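You operate a simulated robot arm through the tools that you are given. There is no shell and no other tool. Be economical: measure what you need, move in short steps, check, and stop when the job is done.

You are at the controls of a simulated robot arm. One attempt, no reset.

Task
Sand the grey mark off the clamped brush, then wax the middle of its back.
Fine: use the small sanding block, the green pad and the green box; sanding block back on the green mat, pad on the black one, lid shut; it stays clamped. Set down upright: small sanding block, green pad. A coat counts when it lies all over at full strength: go over it till it gets no stronger. What is to be rubbed or washed off counts as gone when no trace of it is left.

It is judged by the outcome, as a careful person would: the job done as asked, and still so three seconds after it is handed in. It fails if anything else is knocked over, pushed out of place, dropped, spilled or broken. Lids that push on must go on centred and level and be pressed home; caps that screw on are set level and turned clockwise until they are tight.

Robot
A 7-joint arm with a two-finger parallel gripper, fixed in place. Base frame: the origin is at the foot of the arm, x ahead of it, y to its left, z up; the work surface is at about z = 0. Readings come in m, rad, newtons and seconds.
With the tool pointing down near the work surface it reaches from about 0.22 to 0.58 m from the base axis. Its first joint turns from -1.152 to 1.152 rad. Payload 2.5 kg.
Tool frame: the origin (TCP) lies between the finger pads and is the grasp point; the fingertips stand 0.023 m ahead of it; z points along the fingers, y is the line along which they close. The gripper opens to 0.094 m. The fingers are 0.038 m wide and 0.01 m thick; the gripper's body (0.054 by 0.096 m) begins 0.039 m behind the TCP.
Orientation is that of the tool frame in the base frame, as [roll, pitch, yaw] about the fixed x, y, z axes, in that order (R = Rz(yaw) Ry(pitch) Rx(roll)). With the fingers straight down and closing along the base's y, the tool's x points along the base's -x, its y along +y and its z along -z.

Tools
- The arm moves only by the tool drive_tool. Its argument "motion" is a list of rows, each an object of numbers (a shift or turn left out is 0, a gripper value left out holds the last): "x", "y", "z": the shift along the tool's x, y, z in m; "wx", "wy", "wz": the turn, a rotation vector about the tool's x, y, z in degrees. In form: [{"x": .., "y": .., "z": .., "wx": .., "wy": .., "wz": ..}, ...]. A call has 1 to 20 rows; each row shifts and turns the commanded pose from where the row before left it, along the tool's axes as they then stand. "claw" is the closure in counts, from 0 (fully open) to 255 (shut), set as the call begins (left out, the last holds). Rows are played at 5 a second. More than 0.05 m and 0.15 rad between two rows, or a gripper value outside its range, and nothing of the call is played. A pose out of reach is approached as far as the arm can. The call stops where the force on the tool passes 40 N (or 10 N more than at its start, if that is more) or the arm is blocked; 0.2 s more then pass. The fingers move at their own pace (about 0.108 m/s each) and stop on an object; they squeeze with about 22 N. The grip force told is the motor's: it shows also when the fingers shut on nothing. Time passes only in rows, and 0.2 s behind the last, so rows that do not move let the fingers close. The reply holds the time, the measured pose of the TCP, the force on the tool along the base axes, the opening and the grip force, in the units named above and with some noise, with the torque about the TCP (base axes, N m) and any sound that the robot's microphone picked up, and new pictures: "show" is both (left out), scene, wrist or none.
- Cameras (640 x 400 px; columns grow to the right, rows downward): "scene" is fixed at [0.111, -0.4042, 0.5646]; the picture's right is [0.91, -0.41, 0.00], its down [-0.18, -0.41, -0.89] and it looks along [0.36, 0.82, -0.45] (base axes); focal length 322 px, centre (320, 200). "wrist" rides on the gripper at [0.086, 0.016, -0.074] in the tool frame; the picture's right is [-0.18, 0.98, 0.00], its down [-0.58, -0.11, -0.81] and it looks along [-0.79, -0.15, 0.59] (tool axes); focal length 243 px, centre (320, 200). There is no depth. A picture from a camera that has moved, and an enlarged one, comes with that camera's place and axes in the base frame and with its lens. The place of the scene camera against the robot may be out by one fixed shift of up to 0.018 m in any direction.
- inspect(camera, box): a new picture of the part [left, top, right, bottom] of that camera's present view, enlarged. No time passes.
- hand_in(): hands the job in; it is judged then, once.

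Go step by step. Nothing tells you positions but the pictures and the camera data: compare them with the known pose of the tool, close in by small moves and look again before you grip or let go. The budget is 120 turns and 200 pictures, counting those below and the enlarged ones. Unless the task says otherwise, let go and move clear before handing in, and close with one line.

The tools are called after "Emit:" by a JSON object that holds its "method" and its "body". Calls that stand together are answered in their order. drive_tool: Moves the arm, as the interface text tells. Its arguments: {"type":"object","properties":{"motion":{"type":"array","items":{"type":"object","properties":{"x":{"type":"number"},"y":{"type":"number"},"z":{"type":"number"},"wx":{"type":"number"},"wy":{"type":"number"},"wz":{"type":"number"}}}},"claw":{"type":"number"},"show":{"type":"string","enum":["both","scene","wrist","none"]}},"required":["motion"]} The other tools are called the same way: inspect (camera, box) takes an enlarged picture of a part of a camera's view; hand_in () hands the job in.

At the start:

```text
clock: 0.0
tcp_pos: [0.4514, 0.1041, 0.3438]
tool_rot: [-3.141, 0.0, -3.14]
ft_force: [-0.7, 0.2, -1.0]
wrist_torque: [-0.01, 0.01, -0.01]
grip_width: 0.0941
finger_force: 0.2
```

scene: 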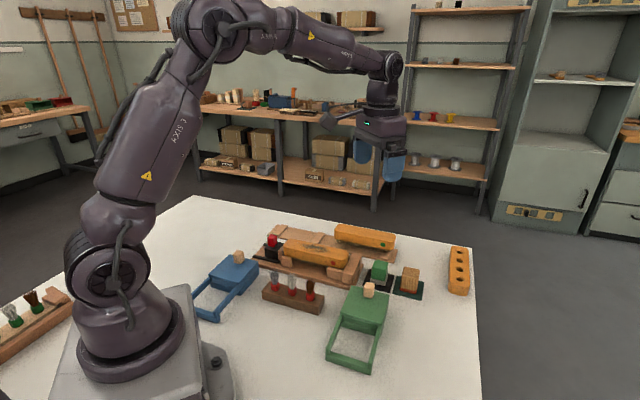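
wrist: 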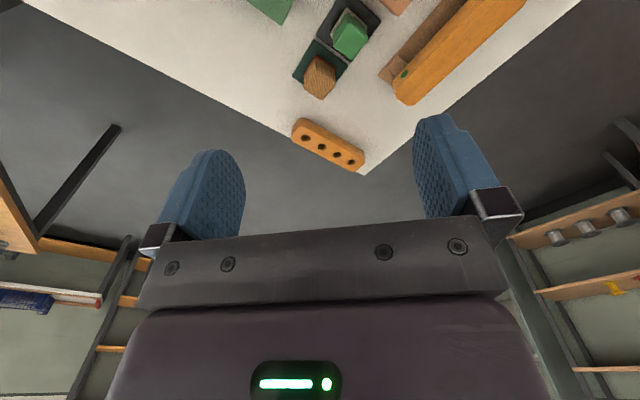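

I see a table with a clamped brush, two boxes (blue, green), and pads/mats. I'll look closer at the work area first.

Emit:
{"method": "inspect", "body": {"camera": "scene", "box": [190, 210, 350, 310]}}

Emit:
{"method": "inspect", "body": {"camera": "scene", "box": [320, 210, 480, 310]}}

Emit:
{"method": "inspect", "body": {"camera": "scene", "box": [290, 270, 450, 370]}}

```text
4.00 times, centred on (270, 260) of scene
camera zoom: at [0.111, -0.4042, 0.5646], right [0.91, -0.41, 0.0], down [-0.18, -0.41, -0.89], along [0.36, 0.82, -0.45], focal length 1287 px, centre (520, -40)
```

zoom: 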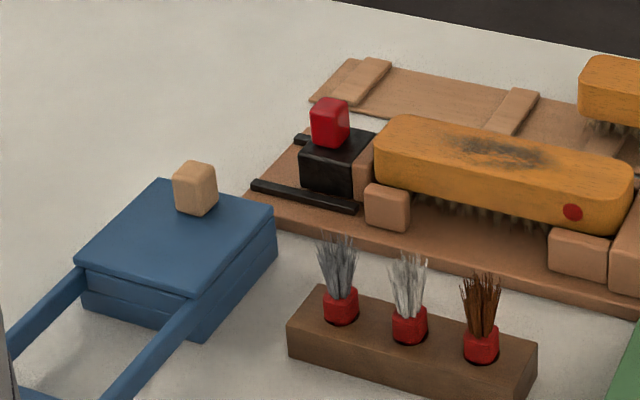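

```text
4.00 times, centred on (400, 260) of scene
camera zoom: at [0.111, -0.4042, 0.5646], right [0.91, -0.41, 0.0], down [-0.18, -0.41, -0.89], along [0.36, 0.82, -0.45], focal length 1287 px, centre (0, -40)
```

zoom: 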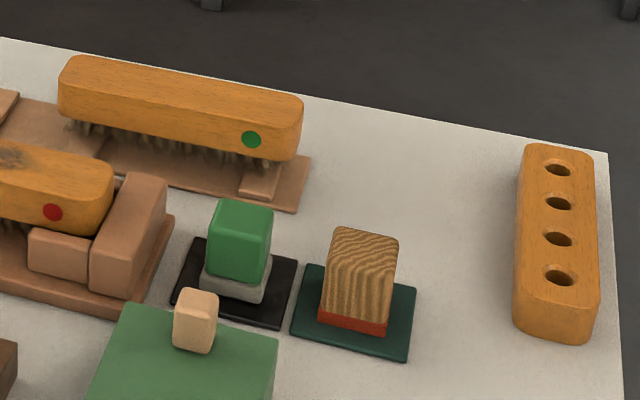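

```text
4.00 times, centred on (370, 320) of scene
camera zoom: at [0.111, -0.4042, 0.5646], right [0.91, -0.41, 0.0], down [-0.18, -0.41, -0.89], along [0.36, 0.82, -0.45], focal length 1287 px, centre (120, -280)
```

zoom: 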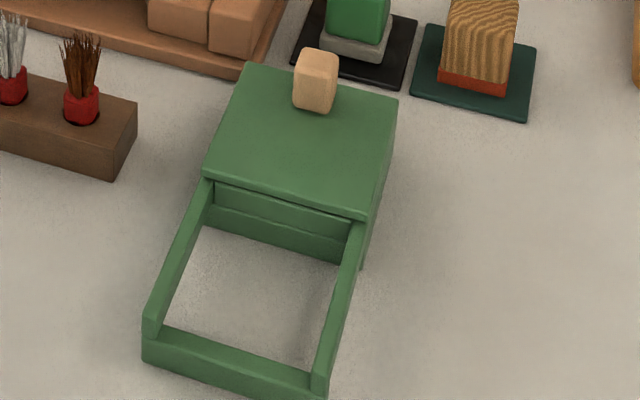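

The small sanding block sits on the green mat near (0.555, 0.083), the green pad on the black mat, and the green box has a sliding lid. I'll tilt the wrist camera down to get a survey from above.

Emit:
{"method": "drive_tool", "body": {"motion": [{"x": 0.025, "y": -0.03}, {"x": 0.025, "y": -0.03}, {"wy": 8}, {"wy": 8}, {"wy": 8}, {"wy": 8}, {"wy": 8}, {}]}}

```text
clock: 1.8
tcp_pos: [0.401, 0.0423, 0.3459]
tool_rot: [3.14, -0.698, -3.141]
ft_force: [-0.4, -0.5, -0.1]
wrist_torque: [-0.03, 0.01, -0.01]
grip_width: 0.0938
finger_force: 0.0
camera wrist: at [0.3824, 0.0585, 0.4582], right [0.14, 0.98, -0.12], down [0.96, -0.11, 0.24], along [0.23, -0.15, -0.96], focal length 243 px, centre (320, 200)
```

scene: 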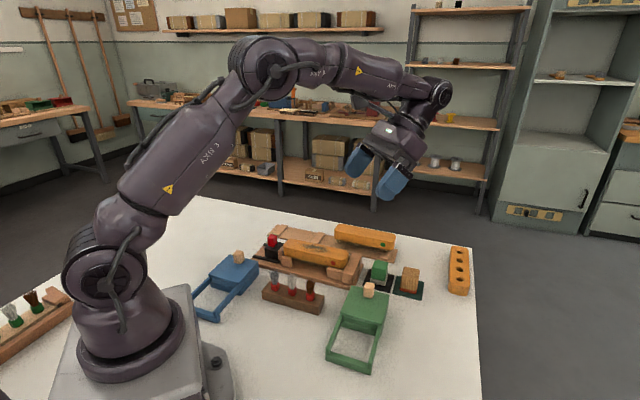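
wrist: 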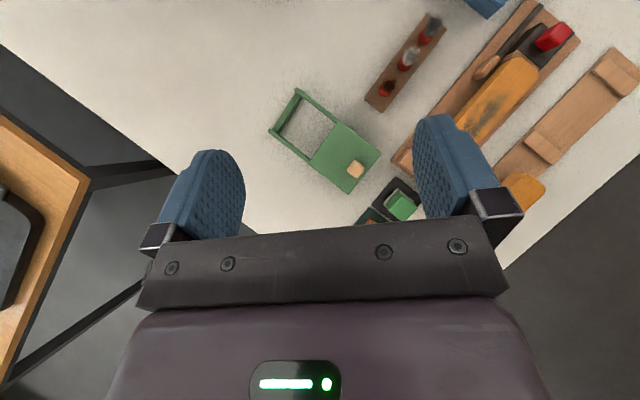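

The survey view shows the green box, pads, and the clamped brush. I'll enlarge it to measure.

Emit:
{"method": "inspect", "body": {"camera": "wrist", "box": [260, 80, 436, 232]}}

Emit:
{"method": "inspect", "body": {"camera": "wrist", "box": [380, 0, 640, 200]}}

```text
2.63 times, centred on (348, 156) of wrist
camera zoom: at [0.3824, 0.0585, 0.4582], right [0.14, 0.98, -0.12], down [0.96, -0.11, 0.24], along [0.23, -0.15, -0.96], focal length 638 px, centre (246, 316)
```

zoom: 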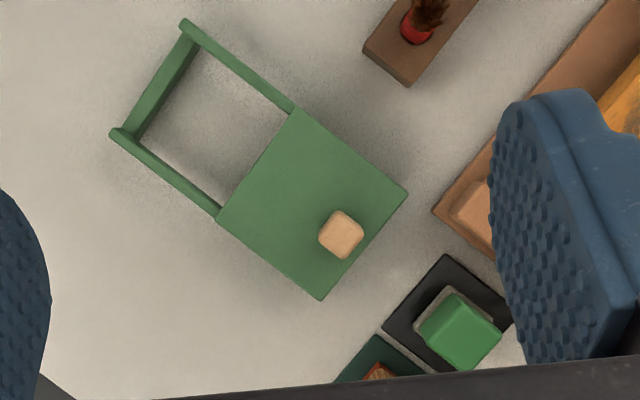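

```text
2.00 times, centred on (510, 100) of wrist
camera zoom: at [0.3824, 0.0585, 0.4582], right [0.14, 0.98, -0.12], down [0.96, -0.11, 0.24], along [0.23, -0.15, -0.96], focal length 485 px, centre (-60, 400)
```

zoom: 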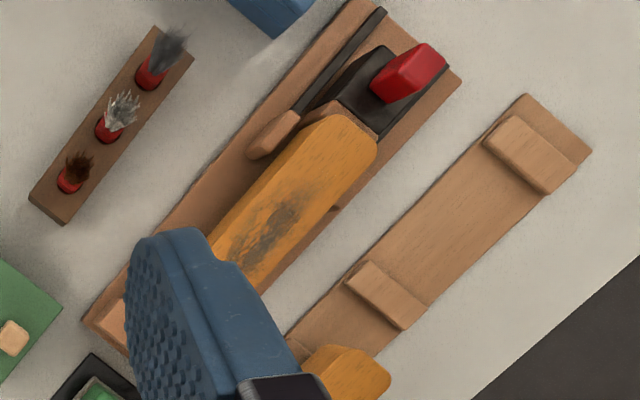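

Everything is laid out at about 45° yaw. I'll return upright, move above the sanding block and turn the gripper to align with it.

Emit:
{"method": "drive_tool", "body": {"motion": [{"wy": -8}, {"wy": -8}, {"wy": -8}, {"wy": -8}, {"wy": -8}, {"x": -0.026, "y": 0.008, "z": 0.036}, {"x": -0.026, "y": 0.008, "z": 0.036}, {"x": -0.026, "y": 0.008, "z": 0.036}, {"x": -0.026, "y": 0.008, "z": 0.036}, {"x": -0.026, "y": 0.008, "z": 0.036}, {"wz": 8}, {"wz": 8}, {"wz": 8}, {"wz": 8}, {"wz": 8}, {"wz": 5}, {}]}}

```text
clock: 5.4
tcp_pos: [0.5314, 0.0831, 0.1652]
tool_rot: [-3.14, 0.0, 2.354]
ft_force: [-0.5, -0.6, 0.1]
wrist_torque: [0.0, -0.04, -0.01]
grip_width: 0.0941
finger_force: 0.0
camera wrist: at [0.4804, 0.1548, 0.2396], right [0.83, 0.56, 0.0], down [0.33, -0.49, 0.81], along [0.45, -0.67, -0.59], focal length 243 px, centre (320, 200)
```

scene: 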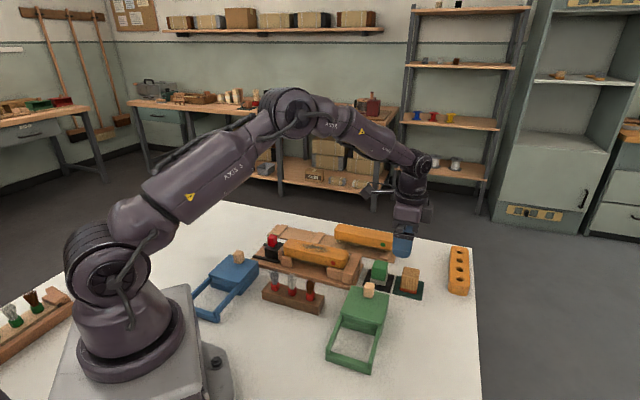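
wrist: 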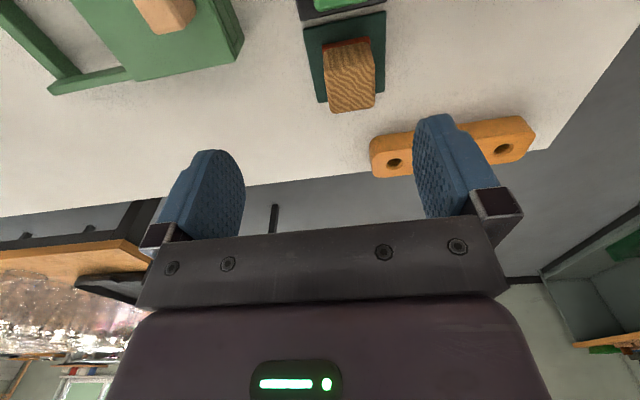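

Emit:
{"method": "inspect", "body": {"camera": "wrist", "box": [280, 0, 440, 130]}}

```text
3.08 times, centred on (360, 65) of wrist
camera zoom: at [0.4804, 0.1548, 0.2396], right [0.83, 0.56, 0.0], down [0.33, -0.49, 0.81], along [0.45, -0.67, -0.59], focal length 746 px, centre (197, 615)
```

zoom: 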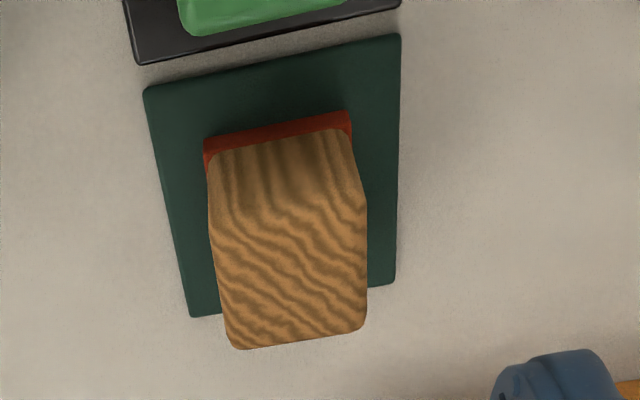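

The green mat centre is at about (0.562, 0.080) and the block is about 0.04 square and 0.048 tall. I'll centre over it and come down partway.

Emit:
{"method": "drive_tool", "body": {"motion": [{"x": -0.0238, "y": 0.0194}, {"z": 0.035}, {"z": 0.035}, {}], "show": "wrist"}}

```text
clock: 6.4
tcp_pos: [0.5624, 0.0801, 0.0957]
tool_rot: [3.141, 0.0, 2.355]
ft_force: [-0.4, 0.0, -0.3]
wrist_torque: [-0.01, 0.05, -0.02]
grip_width: 0.094
finger_force: 0.1
camera wrist: at [0.5123, 0.1517, 0.1705], right [0.83, 0.56, 0.0], down [0.33, -0.49, 0.81], along [0.46, -0.67, -0.59], focal length 243 px, centre (320, 200)
```

wrist: 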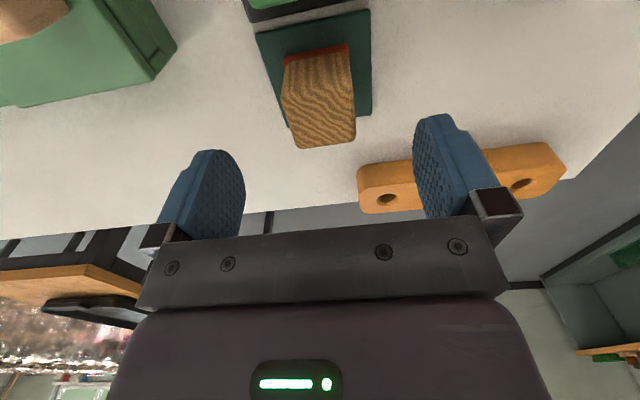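

The block is centred between the fingers, so I'll descend and grip.

Emit:
{"method": "drive_tool", "body": {"motion": [{"z": 0.03}, {"z": 0.0297}, {}], "show": "wrist"}}

Emit:
{"method": "drive_tool", "body": {"motion": [{}, {}, {}, {}], "claw": 255, "show": "wrist"}}

```text
clock: 7.2
tcp_pos: [0.562, 0.0798, 0.0354]
tool_rot: [-3.14, -0.001, 2.356]
ft_force: [0.1, -0.3, 0.3]
wrist_torque: [-0.02, -0.03, -0.02]
grip_width: 0.0939
finger_force: 0.0
camera wrist: at [0.512, 0.151, 0.1101], right [0.83, 0.56, 0.0], down [0.33, -0.49, 0.81], along [0.46, -0.67, -0.59], focal length 243 px, centre (320, 200)
```

wrist: 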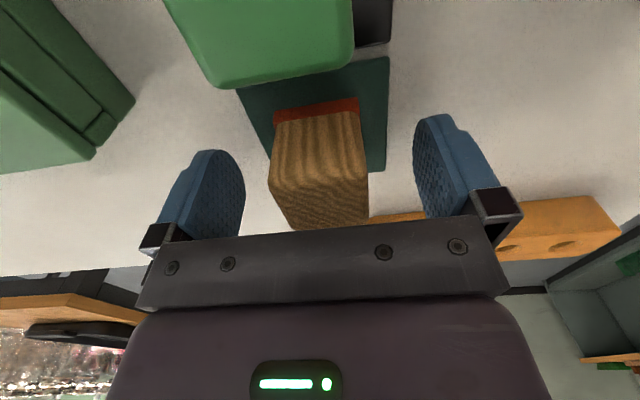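

```text
clock: 8.2
tcp_pos: [0.5618, 0.0794, 0.0354]
tool_rot: [3.141, 0.001, 2.355]
ft_force: [-0.1, 0.7, -0.3]
wrist_torque: [-0.01, 0.01, 0.01]
grip_width: 0.0395
finger_force: 22.1
camera wrist: at [0.5119, 0.1511, 0.1103], right [0.82, 0.57, 0.0], down [0.33, -0.49, 0.81], along [0.46, -0.67, -0.59], focal length 243 px, centre (320, 200)
```

wrist: 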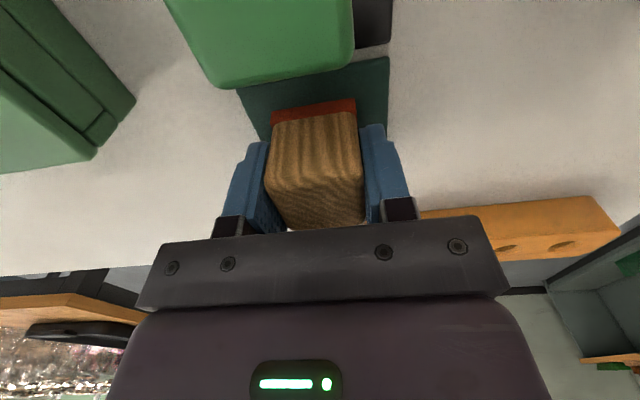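

I have the block. I'll lift it high and carry it over the clamped brush, then look.

Emit:
{"method": "drive_tool", "body": {"motion": [{"z": -0.04}, {"z": -0.04}, {"z": -0.04}, {"z": -0.04}, {"x": 0.0432, "y": -0.0013}, {"x": 0.0432, "y": -0.0013}, {"x": 0.0432, "y": -0.0013}, {"x": 0.0432, "y": -0.0013}, {"x": 0.0432, "y": -0.0013}, {"x": 0.0432, "y": -0.0013}, {}]}}

```text
clock: 10.6
tcp_pos: [0.3724, 0.2576, 0.1939]
tool_rot: [-3.14, -0.001, 2.358]
ft_force: [0.1, 0.4, 0.6]
wrist_torque: [0.01, 0.03, -0.02]
grip_width: 0.0
finger_force: 22.2
camera wrist: at [0.3226, 0.3287, 0.2688], right [0.83, 0.56, 0.0], down [0.33, -0.49, 0.81], along [0.46, -0.67, -0.59], focal length 243 px, centre (320, 200)
```

scene: 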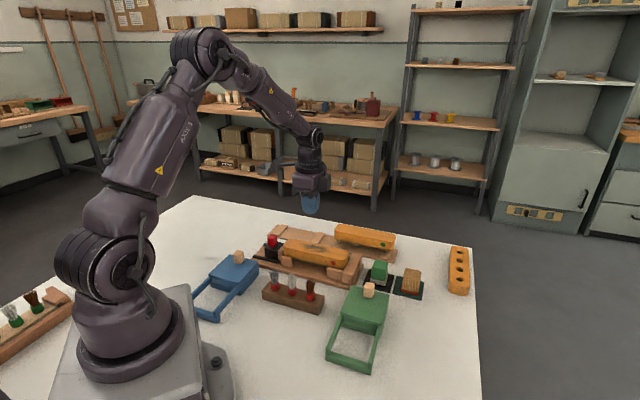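
wrist: 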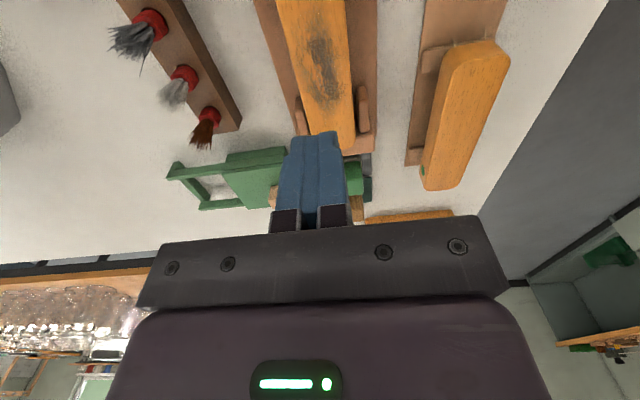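

The block slipped out and seems still to be standing on its mat. I'll check it and the brush closely.

Emit:
{"method": "inspect", "body": {"camera": "scene", "box": [350, 250, 430, 300]}}

Emit:
{"method": "inspect", "body": {"camera": "wrist", "box": [240, 0, 400, 160]}}

```text
8.00 times, centred on (390, 275) of scene
camera zoom: at [0.111, -0.4042, 0.5646], right [0.91, -0.41, 0.0], down [-0.18, -0.41, -0.89], along [0.36, 0.82, -0.45], focal length 2574 px, centre (-240, -400)
```

zoom: 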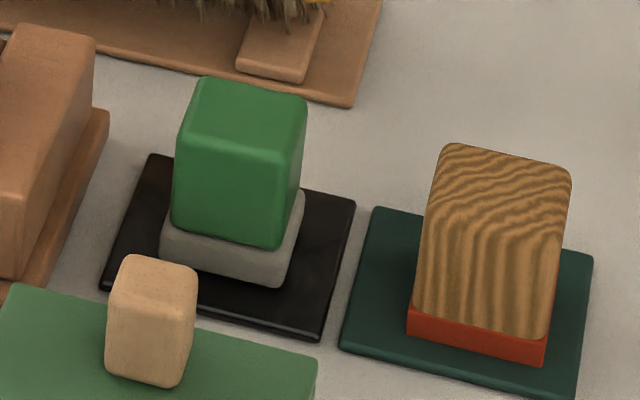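

```text
2.50 times, centred on (320, 80) of wrist
camera zoom: at [0.3226, 0.3287, 0.2688], right [0.83, 0.56, 0.0], down [0.33, -0.49, 0.81], along [0.46, -0.67, -0.59], focal length 606 px, centre (320, 500)
```

zoom: 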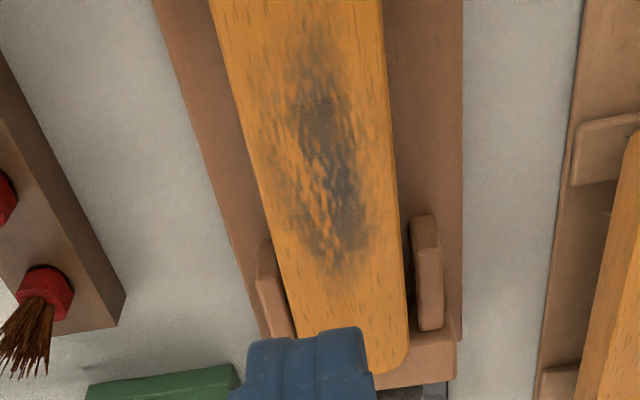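

The block still stands upright on its mat, so the lift must have slipped (sides seem slightly tapered). I'll go back, regrip lower and lift slowly.

Emit:
{"method": "drive_tool", "body": {"motion": [{"x": -0.0432, "y": 0.0013}, {"x": -0.0432, "y": 0.0013}, {"x": -0.0432, "y": 0.0013}, {"x": -0.0432, "y": 0.0013}, {"x": -0.0432, "y": 0.0013}, {"x": -0.0432, "y": 0.0013}, {"z": 0.04}, {"z": 0.04}, {}], "claw": 0, "show": "wrist"}}

Emit:
{"method": "inspect", "body": {"camera": "wrist", "box": [240, 0, 400, 160]}}

```text
clock: 12.6
tcp_pos: [0.5617, 0.0795, 0.1146]
tool_rot: [-3.14, -0.001, 2.358]
ft_force: [0.2, -0.1, -0.8]
wrist_torque: [0.02, 0.01, -0.02]
grip_width: 0.094
finger_force: 0.1
camera wrist: at [0.512, 0.1512, 0.19], right [0.82, 0.57, 0.0], down [0.33, -0.49, 0.81], along [0.46, -0.67, -0.59], focal length 243 px, centre (320, 200)
```

wrist: 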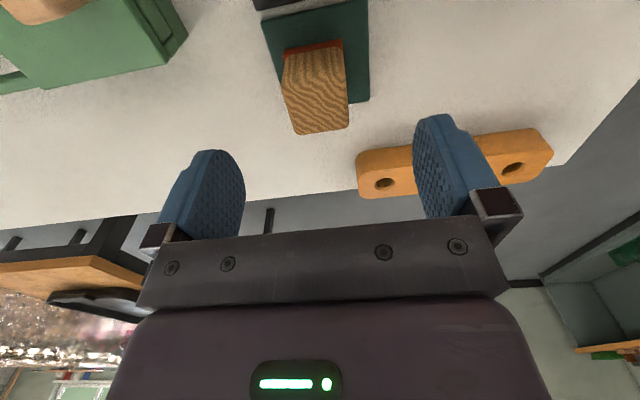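

```text
2.50 times, centred on (320, 80) of wrist
camera zoom: at [0.512, 0.1512, 0.19], right [0.82, 0.57, 0.0], down [0.33, -0.49, 0.81], along [0.46, -0.67, -0.59], focal length 606 px, centre (320, 500)
```

zoom: 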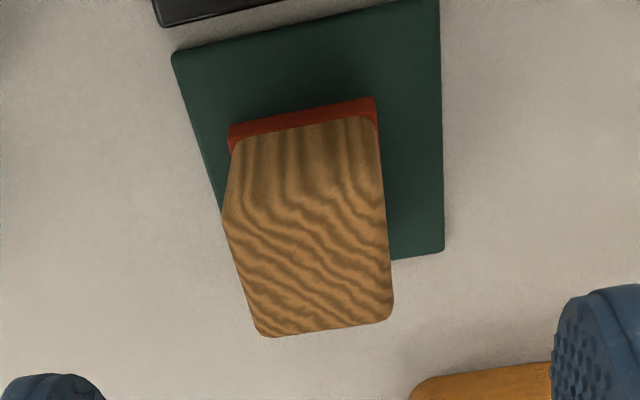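

My fingertips may have caught just the lip of the red base. I'll grip a little higher on the wood and test with a slow lift.

Emit:
{"method": "drive_tool", "body": {"motion": [{"z": 0.037}, {"z": 0.0366}, {}], "show": "none"}}

Emit:
{"method": "drive_tool", "body": {"motion": [{}, {}, {}, {}, {}], "claw": 255, "show": "wrist"}}

Emit:
{"method": "drive_tool", "body": {"motion": [{"z": -0.004}, {"z": -0.004}, {"z": -0.004}, {"z": -0.004}, {}], "show": "wrist"}}

```text
clock: 13.4
tcp_pos: [0.5618, 0.0808, 0.0421]
tool_rot: [3.141, -0.002, 2.355]
ft_force: [-0.2, -0.1, -0.6]
wrist_torque: [-0.01, 0.02, -0.01]
grip_width: 0.0936
finger_force: 0.1
```

```text
clock: 14.6
tcp_pos: [0.5605, 0.081, 0.0434]
tool_rot: [-3.141, 0.001, 2.357]
ft_force: [0.2, 0.4, 0.0]
wrist_torque: [-0.05, -0.02, -0.01]
grip_width: 0.0395
finger_force: 21.9
camera wrist: at [0.5108, 0.1527, 0.1184], right [0.82, 0.57, 0.0], down [0.33, -0.49, 0.81], along [0.46, -0.67, -0.59], focal length 243 px, centre (320, 200)
```

wrist: 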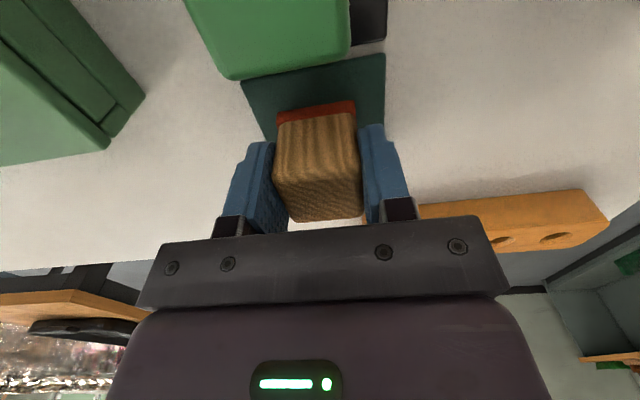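

```text
clock: 15.8
tcp_pos: [0.5618, 0.0801, 0.0569]
tool_rot: [3.141, 0.001, 2.358]
ft_force: [-0.6, 0.8, 0.6]
wrist_torque: [0.01, 0.01, 0.02]
grip_width: 0.0393
finger_force: 22.1
camera wrist: at [0.5112, 0.1514, 0.1326], right [0.82, 0.57, 0.0], down [0.33, -0.49, 0.81], along [0.46, -0.67, -0.59], focal length 243 px, centre (320, 200)
```

wrist: 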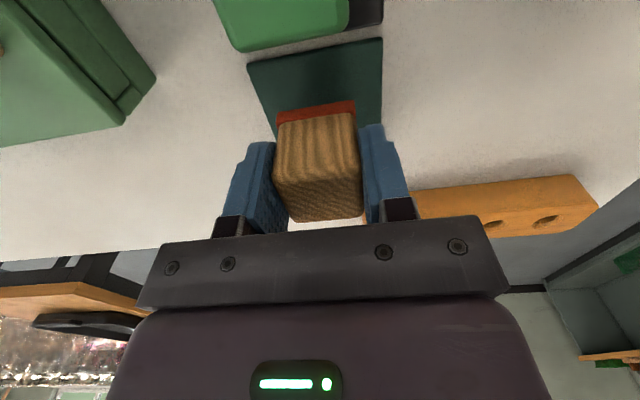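

It holds. I'll continue gently, lifting and then carrying to the brush with small steps.

Emit:
{"method": "drive_tool", "body": {"motion": [{"z": -0.008}, {"z": -0.012}, {"z": -0.014}, {"z": -0.014}, {"z": -0.014}, {"z": -0.014}, {"z": -0.012}, {"z": -0.006}, {}], "show": "wrist"}}

Emit:
{"method": "drive_tool", "body": {"motion": [{"x": 0.008}, {"x": 0.014}, {"x": 0.018}, {"x": 0.018}, {"x": 0.018}, {"x": 0.018}, {"x": 0.018}, {"x": 0.018}, {"x": 0.018}, {"x": 0.018}, {"x": 0.018}, {"x": 0.018}, {"x": 0.018}, {"x": 0.014}, {"x": 0.008}, {}]}}

```text
clock: 17.8
tcp_pos: [0.5611, 0.0792, 0.1521]
tool_rot: [3.14, 0.0, 2.357]
ft_force: [0.2, -0.8, -0.8]
wrist_torque: [-0.01, 0.04, -0.02]
grip_width: 0.0391
finger_force: 22.3
camera wrist: at [0.5107, 0.1512, 0.2268], right [0.82, 0.57, 0.0], down [0.33, -0.49, 0.81], along [0.46, -0.67, -0.59], focal length 243 px, centre (320, 200)
```

wrist: 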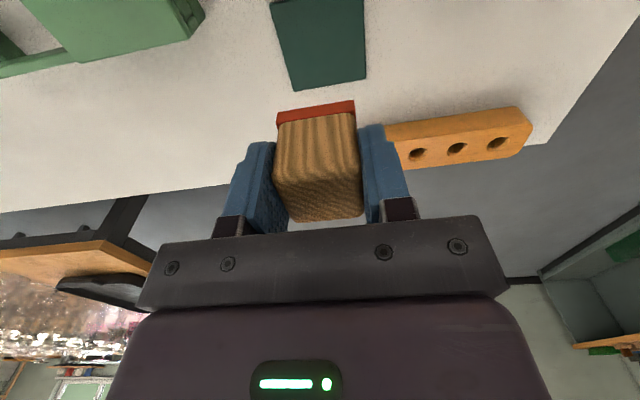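

```text
clock: 21.2
tcp_pos: [0.3899, 0.2511, 0.1522]
tool_rot: [3.14, -0.001, 2.356]
ft_force: [-0.1, 0.2, -1.0]
wrist_torque: [0.0, -0.02, 0.02]
grip_width: 0.0392
finger_force: 21.8
camera wrist: at [0.34, 0.3227, 0.2271], right [0.83, 0.56, 0.0], down [0.33, -0.49, 0.81], along [0.46, -0.67, -0.59], focal length 243 px, centre (320, 200)
```

scene: 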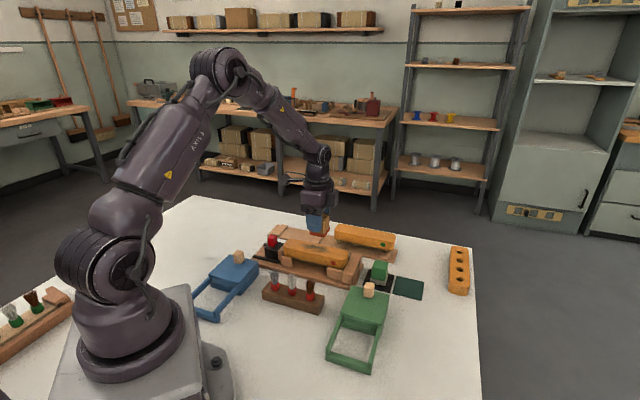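
wrist: 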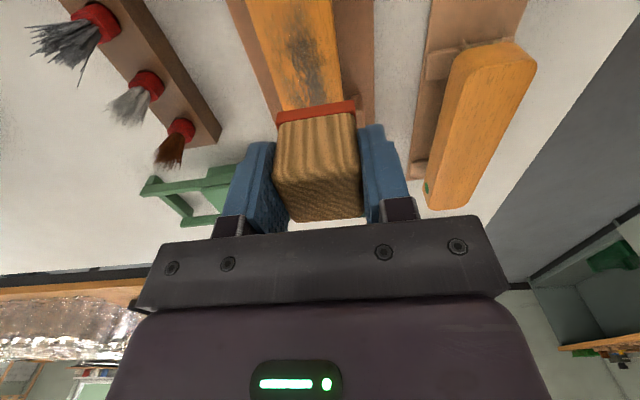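

The block is secure. I'll centre across the brush and descend toward its back.

Emit:
{"method": "drive_tool", "body": {"motion": [{"x": 0.003, "y": -0.0088}, {"z": 0.015}, {"z": 0.015}, {"z": 0.012}, {}]}}

Emit:
{"method": "inspect", "body": {"camera": "scene", "box": [270, 200, 370, 280]}}

```text
clock: 22.4
tcp_pos: [0.3827, 0.2462, 0.109]
tool_rot: [3.141, 0.0, 2.357]
ft_force: [-0.3, -0.4, -0.6]
wrist_torque: [-0.01, 0.01, 0.01]
grip_width: 0.0394
finger_force: 22.3
camera wrist: at [0.3324, 0.3187, 0.1838], right [0.83, 0.56, 0.0], down [0.33, -0.49, 0.81], along [0.46, -0.67, -0.59], focal length 243 px, centre (320, 200)
```

scene: 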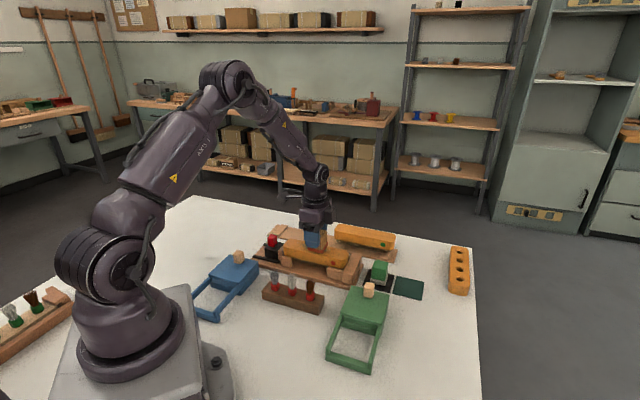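
wrist: 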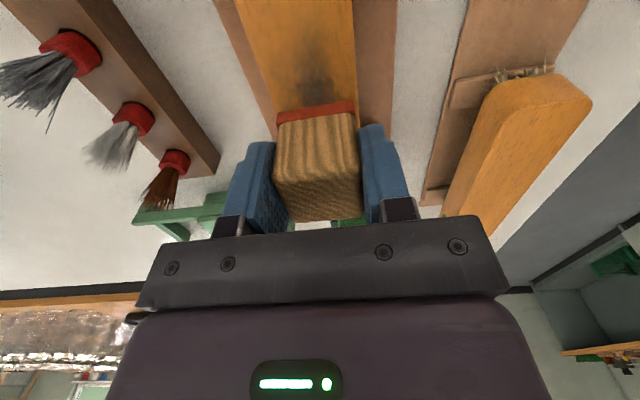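

```text
5.00 times, centred on (320, 240) of scene
camera zoom: at [0.111, -0.4042, 0.5646], right [0.91, -0.41, 0.0], down [-0.18, -0.41, -0.89], along [0.36, 0.82, -0.45], focal length 1608 px, centre (320, 0)
```

zoom: 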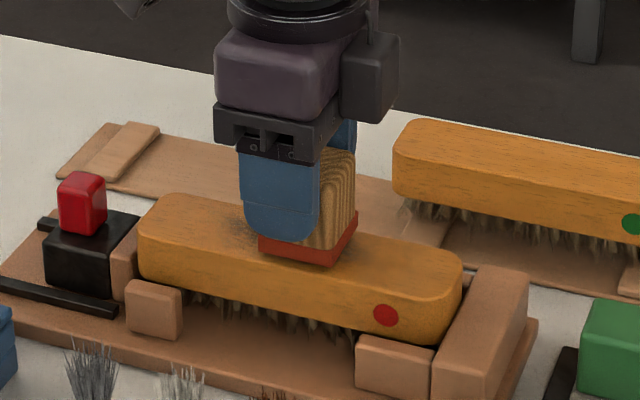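

The block is just over the brush, so I'll lower it in small steps to feel contact.

Emit:
{"method": "drive_tool", "body": {"motion": [{"z": 0.004}, {"z": 0.003}, {"z": 0.003}, {}], "show": "wrist"}}

```text
clock: 23.4
tcp_pos: [0.3831, 0.2467, 0.1013]
tool_rot: [3.138, 0.001, 2.358]
ft_force: [-3.9, -1.0, 25.0]
wrist_torque: [-0.18, 0.09, 0.01]
grip_width: 0.0393
finger_force: 21.9
camera wrist: at [0.3329, 0.319, 0.1755], right [0.82, 0.57, 0.0], down [0.33, -0.49, 0.81], along [0.46, -0.66, -0.59], focal length 243 px, centre (320, 200)
```

wrist: 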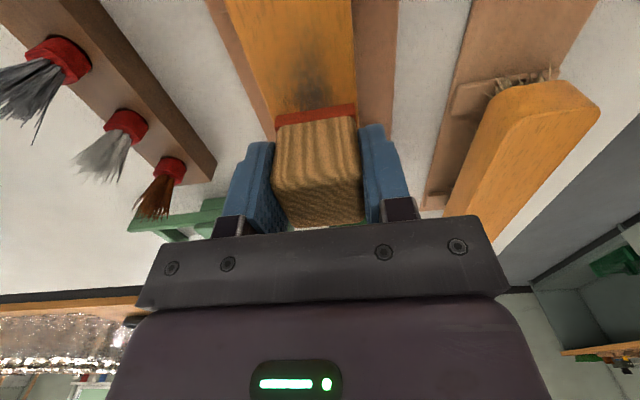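

Contact is at about TCP z = 0.1025, with the brush top at about 0.064. I'll ease off a bit and sand with strokes along the brush.

Emit:
{"method": "drive_tool", "body": {"motion": [{"z": -0.001}, {"x": 0.0065}, {"x": 0.0065}, {"x": 0.0065}, {"x": 0.0065}, {"x": -0.0065}, {"x": -0.0065}, {"x": -0.0065}, {"x": -0.0065}, {"x": -0.0065}, {"x": -0.0065}, {"x": -0.0065}, {"x": -0.0065}], "show": "wrist"}}

```text
clock: 26.2
tcp_pos: [0.4001, 0.2295, 0.1008]
tool_rot: [-3.14, 0.0, 2.355]
ft_force: [-1.5, 1.8, 4.6]
wrist_torque: [0.1, 0.01, -0.01]
grip_width: 0.0394
finger_force: 21.9
camera wrist: at [0.3507, 0.3001, 0.1755], right [0.83, 0.56, 0.0], down [0.33, -0.49, 0.81], along [0.46, -0.67, -0.59], focal length 243 px, centre (320, 200)
```

wrist: 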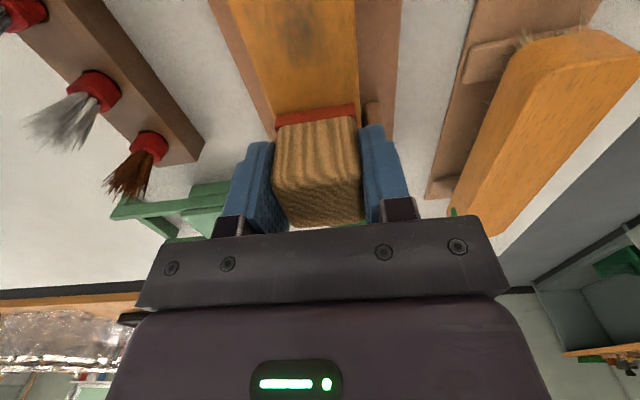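

The mark is fading. A bit of it remains toward the clamp end, so I'll do longer strokes.

Emit:
{"method": "drive_tool", "body": {"motion": [{"z": 0.0005}, {"x": 0.008}, {"x": 0.008}, {"x": 0.008}, {"x": 0.008}, {"x": 0.008}, {"x": 0.008}, {"x": 0.008}, {"x": 0.008}, {"x": -0.008}, {"x": -0.008}, {"x": -0.008}, {"x": -0.008}, {"x": 0.008}, {"x": 0.008}, {"x": 0.008}, {"x": 0.008}, {}], "show": "wrist"}}

Emit:
{"method": "drive_tool", "body": {"motion": [{"x": -0.008}, {"x": -0.008}, {"x": -0.008}, {"x": -0.008}, {"x": -0.008}, {"x": -0.008}, {"x": -0.008}, {"x": -0.008}, {}], "show": "wrist"}}

```text
clock: 30.0
tcp_pos: [0.3537, 0.2728, 0.1006]
tool_rot: [3.14, 0.0, 2.356]
ft_force: [1.6, 0.3, 1.1]
wrist_torque: [-0.01, -0.07, 0.03]
grip_width: 0.0394
finger_force: 22.4
camera wrist: at [0.3042, 0.3462, 0.1756], right [0.82, 0.57, 0.0], down [0.33, -0.49, 0.81], along [0.46, -0.67, -0.59], focal length 243 px, centre (320, 200)
```

wrist: 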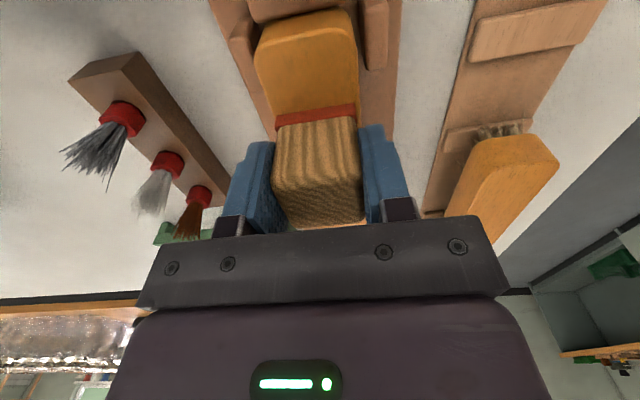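

```text
clock: 32.0
tcp_pos: [0.402, 0.2291, 0.1008]
tool_rot: [3.141, 0.001, 2.357]
ft_force: [-2.6, 3.8, 11.0]
wrist_torque: [0.14, 0.12, 0.05]
grip_width: 0.0394
finger_force: 22.1
camera wrist: at [0.3504, 0.3008, 0.1754], right [0.82, 0.57, 0.0], down [0.33, -0.49, 0.81], along [0.46, -0.66, -0.59], focal length 243 px, centre (320, 200)
```

wrist: 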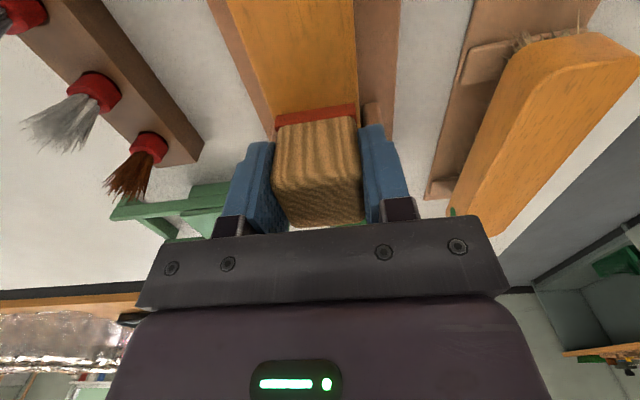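

The mark looks nearly gone. I'll make two more passes with small lateral offsets, then lift and inspect.

Emit:
{"method": "drive_tool", "body": {"motion": [{"y": 0.004}, {"x": 0.008, "z": 0.0002}, {"x": 0.008, "z": 0.0002}, {"x": 0.008, "z": 0.0002}, {"x": 0.008, "z": 0.0002}, {"x": 0.008, "z": 0.0002}, {"x": 0.008, "z": 0.0002}, {"x": 0.008}, {"y": -0.004}, {"y": -0.004}, {"x": -0.008}, {"x": -0.008}, {"x": -0.008}, {"x": -0.008, "z": -0.0002}, {"x": -0.008, "z": -0.0002}, {"x": -0.008, "z": -0.0002}, {"x": -0.008, "z": -0.0002}, {"y": 0.004}], "show": "none"}}

Emit:
{"method": "drive_tool", "body": {"motion": [{"z": -0.004}, {"z": -0.01}, {"z": -0.012}, {"x": 0.018}, {"x": 0.018}, {"x": 0.018}, {"x": 0.012}, {"z": -0.008}, {}]}}

Emit:
{"method": "inspect", "body": {"camera": "wrist", "box": [240, 0, 400, 120]}}

Emit:
{"method": "inspect", "body": {"camera": "scene", "box": [270, 210, 370, 280]}}

```text
clock: 35.8
tcp_pos: [0.4, 0.2291, 0.1002]
tool_rot: [3.142, 0.0, 2.356]
ft_force: [0.2, -0.6, -1.1]
wrist_torque: [0.01, -0.02, 0.0]
grip_width: 0.0393
finger_force: 22.1
```

```text
clock: 37.8
tcp_pos: [0.3526, 0.2746, 0.1328]
tool_rot: [-3.141, 0.001, 2.357]
ft_force: [0.1, -0.2, -0.1]
wrist_torque: [-0.01, 0.02, 0.0]
grip_width: 0.0396
finger_force: 21.7
camera wrist: at [0.3032, 0.347, 0.2084], right [0.83, 0.56, 0.0], down [0.33, -0.49, 0.81], along [0.46, -0.67, -0.59], focal length 243 px, centre (320, 200)
```

scene: 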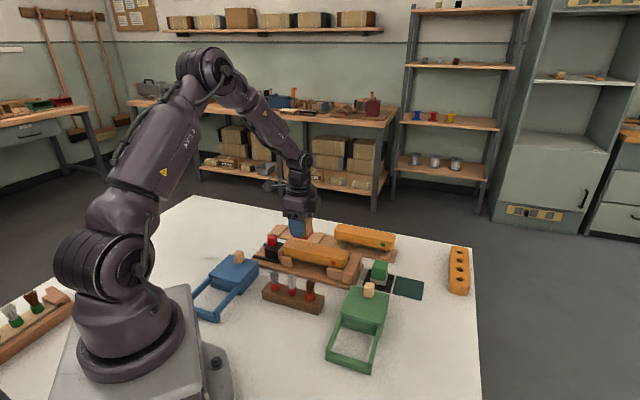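
wrist: 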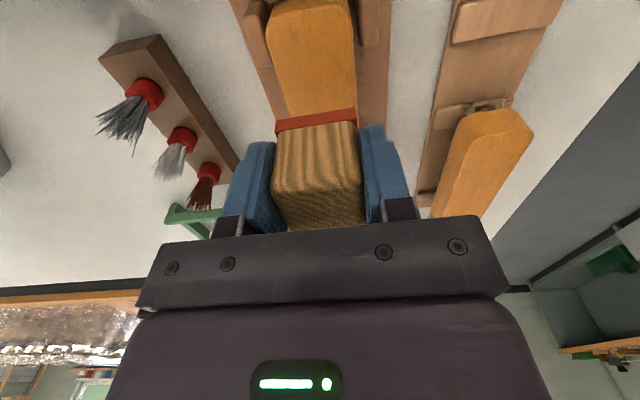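

```text
3.33 times, centred on (320, 60) of wrist
camera zoom: at [0.3032, 0.347, 0.2084], right [0.83, 0.56, 0.0], down [0.33, -0.49, 0.81], along [0.46, -0.67, -0.59], focal length 809 px, centre (320, 667)
```

zoom: 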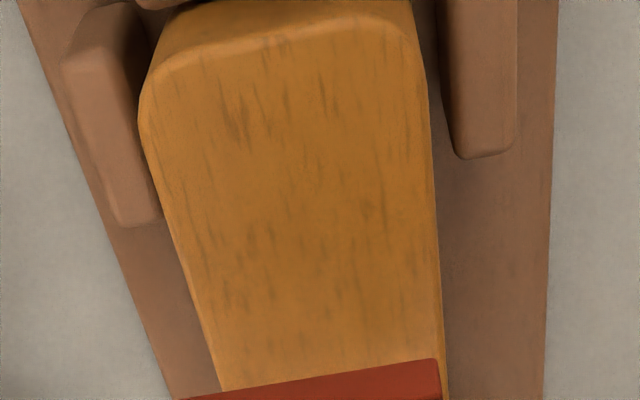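

```text
5.71 times, centred on (320, 245) of scene
camera zoom: at [0.111, -0.4042, 0.5646], right [0.91, -0.41, 0.0], down [-0.18, -0.41, -0.89], along [0.36, 0.82, -0.45], focal length 1838 px, centre (320, -57)
```

zoom: 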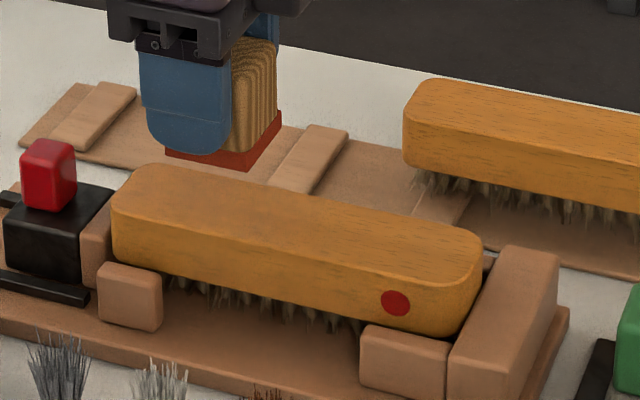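

It looks clean from here; I'll back up for a view of the middle of the brush.

Emit:
{"method": "drive_tool", "body": {"motion": [{"z": -0.014}, {"z": -0.016, "x": 0.012}, {"z": -0.016, "x": 0.014}, {"z": -0.014, "x": 0.012}, {}], "show": "none"}}

Emit:
{"method": "inspect", "body": {"camera": "wrist", "box": [240, 0, 400, 120]}}

Emit:
{"method": "inspect", "body": {"camera": "scene", "box": [280, 230, 360, 280]}}

```text
clock: 39.0
tcp_pos: [0.3263, 0.3027, 0.1941]
tool_rot: [3.141, -0.001, 2.357]
ft_force: [0.0, 0.4, -0.3]
wrist_torque: [0.02, 0.02, -0.02]
grip_width: 0.0396
finger_force: 21.7
```

```text
3.33 times, centred on (320, 60) of wrist
camera zoom: at [0.2763, 0.3735, 0.2689], right [0.82, 0.57, 0.0], down [0.33, -0.49, 0.81], along [0.46, -0.67, -0.59], focal length 809 px, centre (320, 667)
```

zoom: 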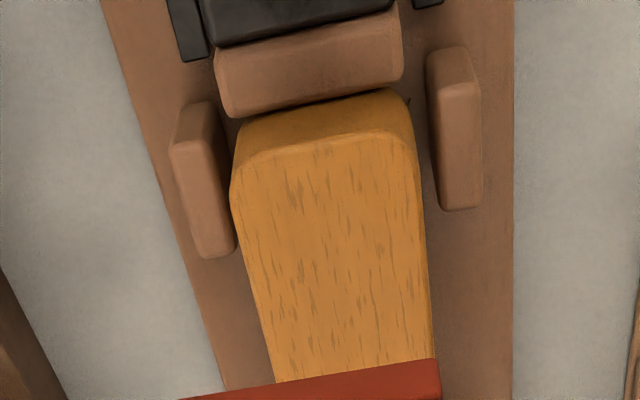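

```text
8.00 times, centred on (320, 255) of scene
camera zoom: at [0.111, -0.4042, 0.5646], right [0.91, -0.41, 0.0], down [-0.18, -0.41, -0.89], along [0.36, 0.82, -0.45], focal length 2574 px, centre (320, -240)
```

zoom: 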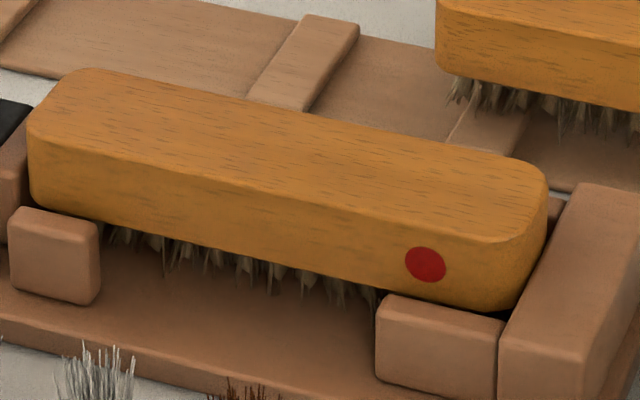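

It looks clean. To be sure no faint trace is left near the edges, I'll do one more firm set of passes.

Emit:
{"method": "drive_tool", "body": {"motion": [{"x": -0.015, "z": 0.012}, {"x": -0.015, "z": 0.02}, {"x": -0.015, "z": 0.02}, {"z": 0.02}, {"z": 0.012}, {"z": 0.006}, {"z": 0.002}, {"z": 0.0015}, {}], "show": "none"}}

```text
clock: 41.0
tcp_pos: [0.3575, 0.2697, 0.0995]
tool_rot: [-3.141, 0.001, 2.358]
ft_force: [-0.3, -0.3, -1.3]
wrist_torque: [0.02, -0.01, -0.04]
grip_width: 0.0395
finger_force: 22.4
```

No contact yet, so I'll lower gently.

Emit:
{"method": "drive_tool", "body": {"motion": [{"z": 0.001}, {"z": 0.001}, {}], "show": "none"}}

```text
clock: 41.8
tcp_pos: [0.3577, 0.2701, 0.0989]
tool_rot: [3.141, 0.0, 2.357]
ft_force: [1.0, 0.9, -0.2]
wrist_torque: [0.03, -0.01, -0.02]
grip_width: 0.0398
finger_force: 22.3
```

Emit:
{"method": "drive_tool", "body": {"motion": [{"z": 0.001}, {"z": 0.001}, {}], "show": "none"}}

```text
clock: 42.6
tcp_pos: [0.3589, 0.2707, 0.098]
tool_rot: [3.139, 0.002, 2.356]
ft_force: [-4.0, -2.2, 22.1]
wrist_torque: [-0.08, 0.15, -0.04]
grip_width: 0.0397
finger_force: 22.3
```

There's contact at 22 N. Now three full passes at different lateral offsets.

Emit:
{"method": "drive_tool", "body": {"motion": [{"y": 0.004}, {"x": -0.009}, {"x": -0.009}, {"x": -0.009}, {"x": -0.009}, {"x": -0.009}, {"x": -0.009}, {"x": -0.009}, {"y": -0.004}, {"x": 0.009}, {"x": 0.009}, {"x": 0.009}, {"x": 0.009}, {"x": 0.009}, {"x": 0.009}, {"x": 0.009}], "show": "none"}}

Emit:
{"method": "drive_tool", "body": {"motion": [{"y": -0.004, "z": 0.0008}, {"x": -0.009}, {"x": -0.009}, {"x": -0.009}, {"x": -0.009}, {"x": -0.009}, {"x": -0.009}, {"x": -0.009}, {"y": 0.004}, {"x": 0.009}, {"x": 0.009}, {"x": 0.009}, {"x": 0.009}, {"x": 0.009}, {"x": 0.009}, {"x": 0.009}], "show": "none"}}

Emit:
{"method": "drive_tool", "body": {"motion": [{"z": -0.006}, {"z": -0.012}, {"z": -0.014, "x": 0.01}, {"z": -0.016, "x": 0.014}, {"z": -0.016, "x": 0.014}, {"z": -0.014, "x": 0.01}, {}], "show": "wrist"}}

Emit:
{"method": "inspect", "body": {"camera": "scene", "box": [280, 230, 360, 280]}}

Emit:
{"method": "inspect", "body": {"camera": "wrist", "box": [250, 20, 390, 120]}}

```text
clock: 46.0
tcp_pos: [0.3584, 0.2705, 0.0956]
tool_rot: [-3.141, 0.0, 2.356]
ft_force: [0.1, 0.1, -0.2]
wrist_torque: [0.0, -0.03, -0.02]
grip_width: 0.0395
finger_force: 22.3
```

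```text
clock: 49.4
tcp_pos: [0.3588, 0.2706, 0.0963]
tool_rot: [-3.141, 0.0, 2.355]
ft_force: [-0.2, -0.2, -0.6]
wrist_torque: [-0.02, -0.03, -0.03]
grip_width: 0.0393
finger_force: 21.8
```

```text
clock: 51.0
tcp_pos: [0.3239, 0.3041, 0.1735]
tool_rot: [3.141, 0.001, 2.357]
ft_force: [0.2, 0.2, -0.8]
wrist_torque: [0.0, 0.0, -0.05]
grip_width: 0.0395
finger_force: 22.2
camera wrist: at [0.2737, 0.3761, 0.2486], right [0.82, 0.57, 0.0], down [0.33, -0.49, 0.81], along [0.46, -0.67, -0.59], focal length 243 px, centre (320, 200)
```

wrist: 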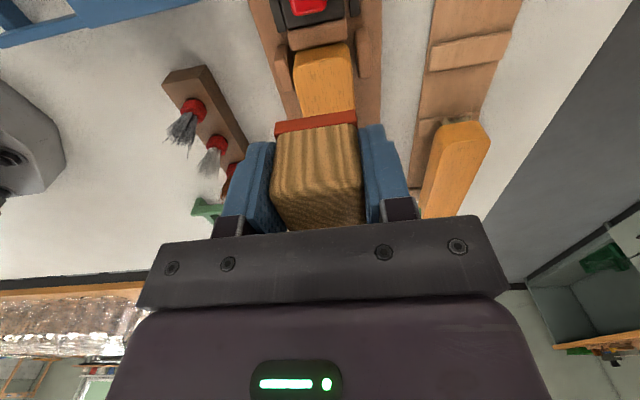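

```text
8.00 times, centred on (320, 255) of scene
camera zoom: at [0.111, -0.4042, 0.5646], right [0.91, -0.41, 0.0], down [-0.18, -0.41, -0.89], along [0.36, 0.82, -0.45], focal length 2574 px, centre (320, -240)
```

zoom: 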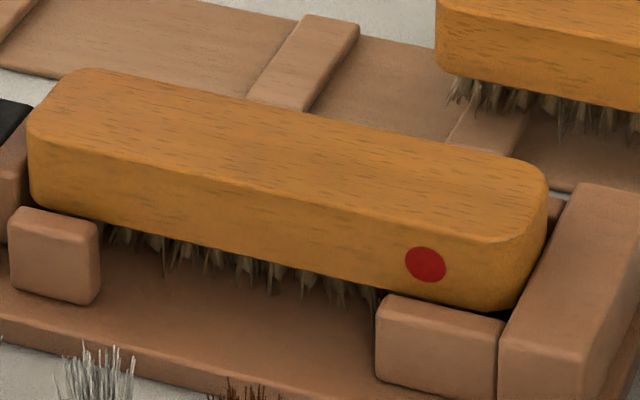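

```text
4.00 times, centred on (320, 70) of wrist
camera zoom: at [0.2737, 0.3761, 0.2486], right [0.82, 0.57, 0.0], down [0.33, -0.49, 0.81], along [0.46, -0.67, -0.59], focal length 970 px, centre (320, 720)
```

zoom: 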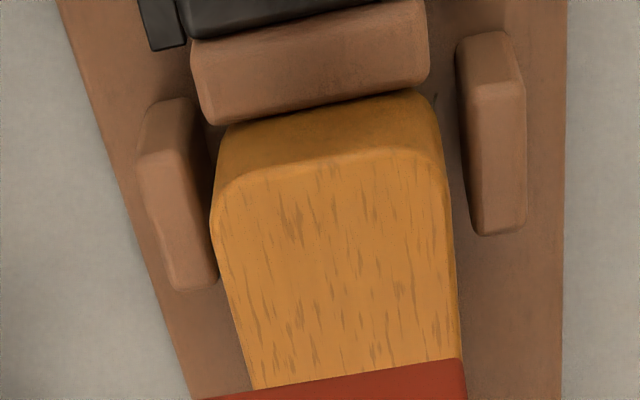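

The back is clean all over. I'll carry the block back to the green mat.

Emit:
{"method": "drive_tool", "body": {"motion": [{"x": -0.01}, {"x": -0.0185}, {"x": -0.0185}, {"x": -0.0185}, {"x": -0.0185}, {"x": -0.0185}, {"x": -0.0185}, {"x": -0.0185}, {"x": -0.0185}, {"x": -0.0185}, {"x": -0.0185}, {"x": -0.0185}, {"x": -0.0185}, {"x": -0.0185}, {"x": -0.0185}, {"x": -0.0185}, {"x": -0.0185}, {"x": -0.0185, "y": 0.005}, {"x": -0.01, "y": 0.0048}, {}], "show": "none"}}

Emit:
{"method": "drive_tool", "body": {"motion": [{"z": 0.015}, {"z": 0.02}, {"z": 0.02}, {"z": 0.02}, {"z": 0.02}, {"z": 0.015}, {}], "show": "wrist"}}

```text
clock: 55.2
tcp_pos: [0.5674, 0.0745, 0.1739]
tool_rot: [3.141, -0.001, 2.356]
ft_force: [0.6, -0.4, -0.4]
wrist_torque: [0.01, 0.0, -0.04]
grip_width: 0.0397
finger_force: 22.3
```

```text
clock: 56.8
tcp_pos: [0.5678, 0.0735, 0.0636]
tool_rot: [-3.141, 0.0, 2.357]
ft_force: [-0.3, 0.0, 0.2]
wrist_torque: [0.01, -0.02, -0.01]
grip_width: 0.0394
finger_force: 22.3
camera wrist: at [0.5175, 0.1458, 0.1382], right [0.82, 0.57, 0.0], down [0.33, -0.49, 0.81], along [0.46, -0.67, -0.59], focal length 243 px, centre (320, 200)
```

wrist: 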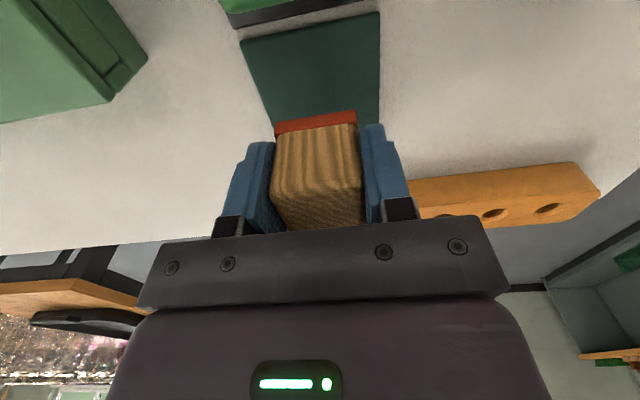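

I'm 8 mm past centre, so I'll correct and lower onto the mat.

Emit:
{"method": "drive_tool", "body": {"motion": [{"x": 0.0081}, {"z": 0.012}, {"z": 0.008}, {"z": 0.003}, {}], "show": "wrist"}}

Emit:
{"method": "drive_tool", "body": {"motion": [{"z": 0.002}, {"z": 0.0015}, {}], "show": "none"}}

```text
clock: 58.0
tcp_pos: [0.5625, 0.0795, 0.0397]
tool_rot: [-3.141, -0.001, 2.357]
ft_force: [0.4, -0.1, 0.1]
wrist_torque: [0.0, -0.01, 0.0]
grip_width: 0.0396
finger_force: 22.0
camera wrist: at [0.5124, 0.1522, 0.1151], right [0.83, 0.56, 0.0], down [0.33, -0.49, 0.81], along [0.46, -0.67, -0.59], focal length 243 px, centre (320, 200)
```

wrist: 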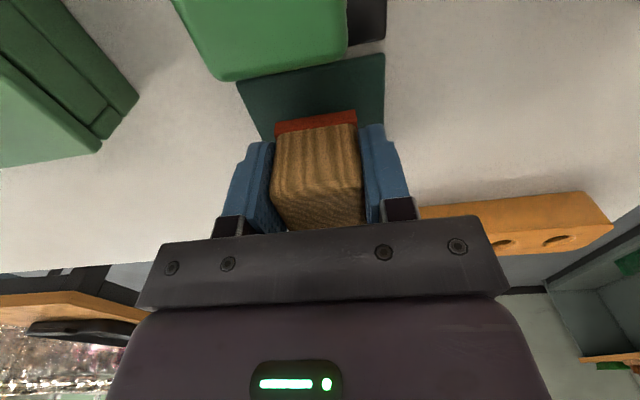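

```text
clock: 58.8
tcp_pos: [0.5626, 0.0808, 0.0369]
tool_rot: [-3.139, 0.001, 2.358]
ft_force: [0.0, 0.4, -0.2]
wrist_torque: [-0.02, 0.02, 0.0]
grip_width: 0.0398
finger_force: 22.4
```

Emit:
{"method": "drive_tool", "body": {"motion": [{"z": 0.001}, {"z": 0.001}, {}], "show": "none"}}

```text
clock: 59.6
tcp_pos: [0.562, 0.0809, 0.0343]
tool_rot: [-3.141, 0.0, 2.357]
ft_force: [-0.7, 0.5, -1.2]
wrist_torque: [0.01, 0.03, -0.01]
grip_width: 0.0396
finger_force: 21.9
```

Emit:
{"method": "drive_tool", "body": {"motion": [{"z": 0.001}, {}], "show": "none"}}

Emit:
{"method": "drive_tool", "body": {"motion": [{"z": 0.001}, {}], "show": "wrist"}}

```text
clock: 60.2
tcp_pos: [0.5619, 0.0807, 0.0348]
tool_rot: [-3.141, 0.001, 2.357]
ft_force: [-6.5, -1.9, 11.0]
wrist_torque: [0.03, 0.26, 0.0]
grip_width: 0.0395
finger_force: 21.6
```

```text
clock: 60.8
tcp_pos: [0.5631, 0.0811, 0.0341]
tool_rot: [3.14, 0.002, 2.356]
ft_force: [-9.8, -1.9, 21.0]
wrist_torque: [-0.1, 0.22, -0.04]
grip_width: 0.0397
finger_force: 22.0
camera wrist: at [0.5131, 0.1522, 0.109], right [0.83, 0.56, 0.0], down [0.33, -0.49, 0.81], along [0.46, -0.67, -0.59], focal length 243 px, centre (320, 200)
```

wrist: 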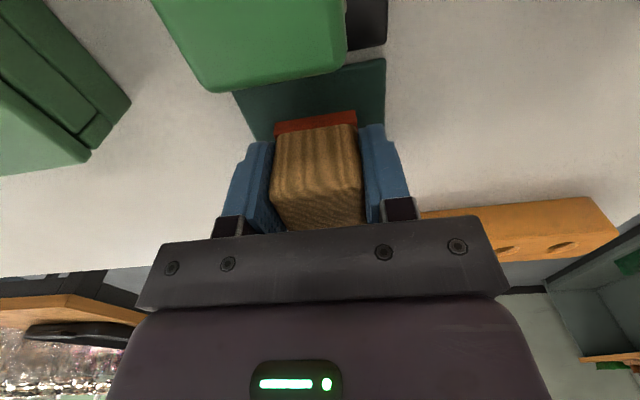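

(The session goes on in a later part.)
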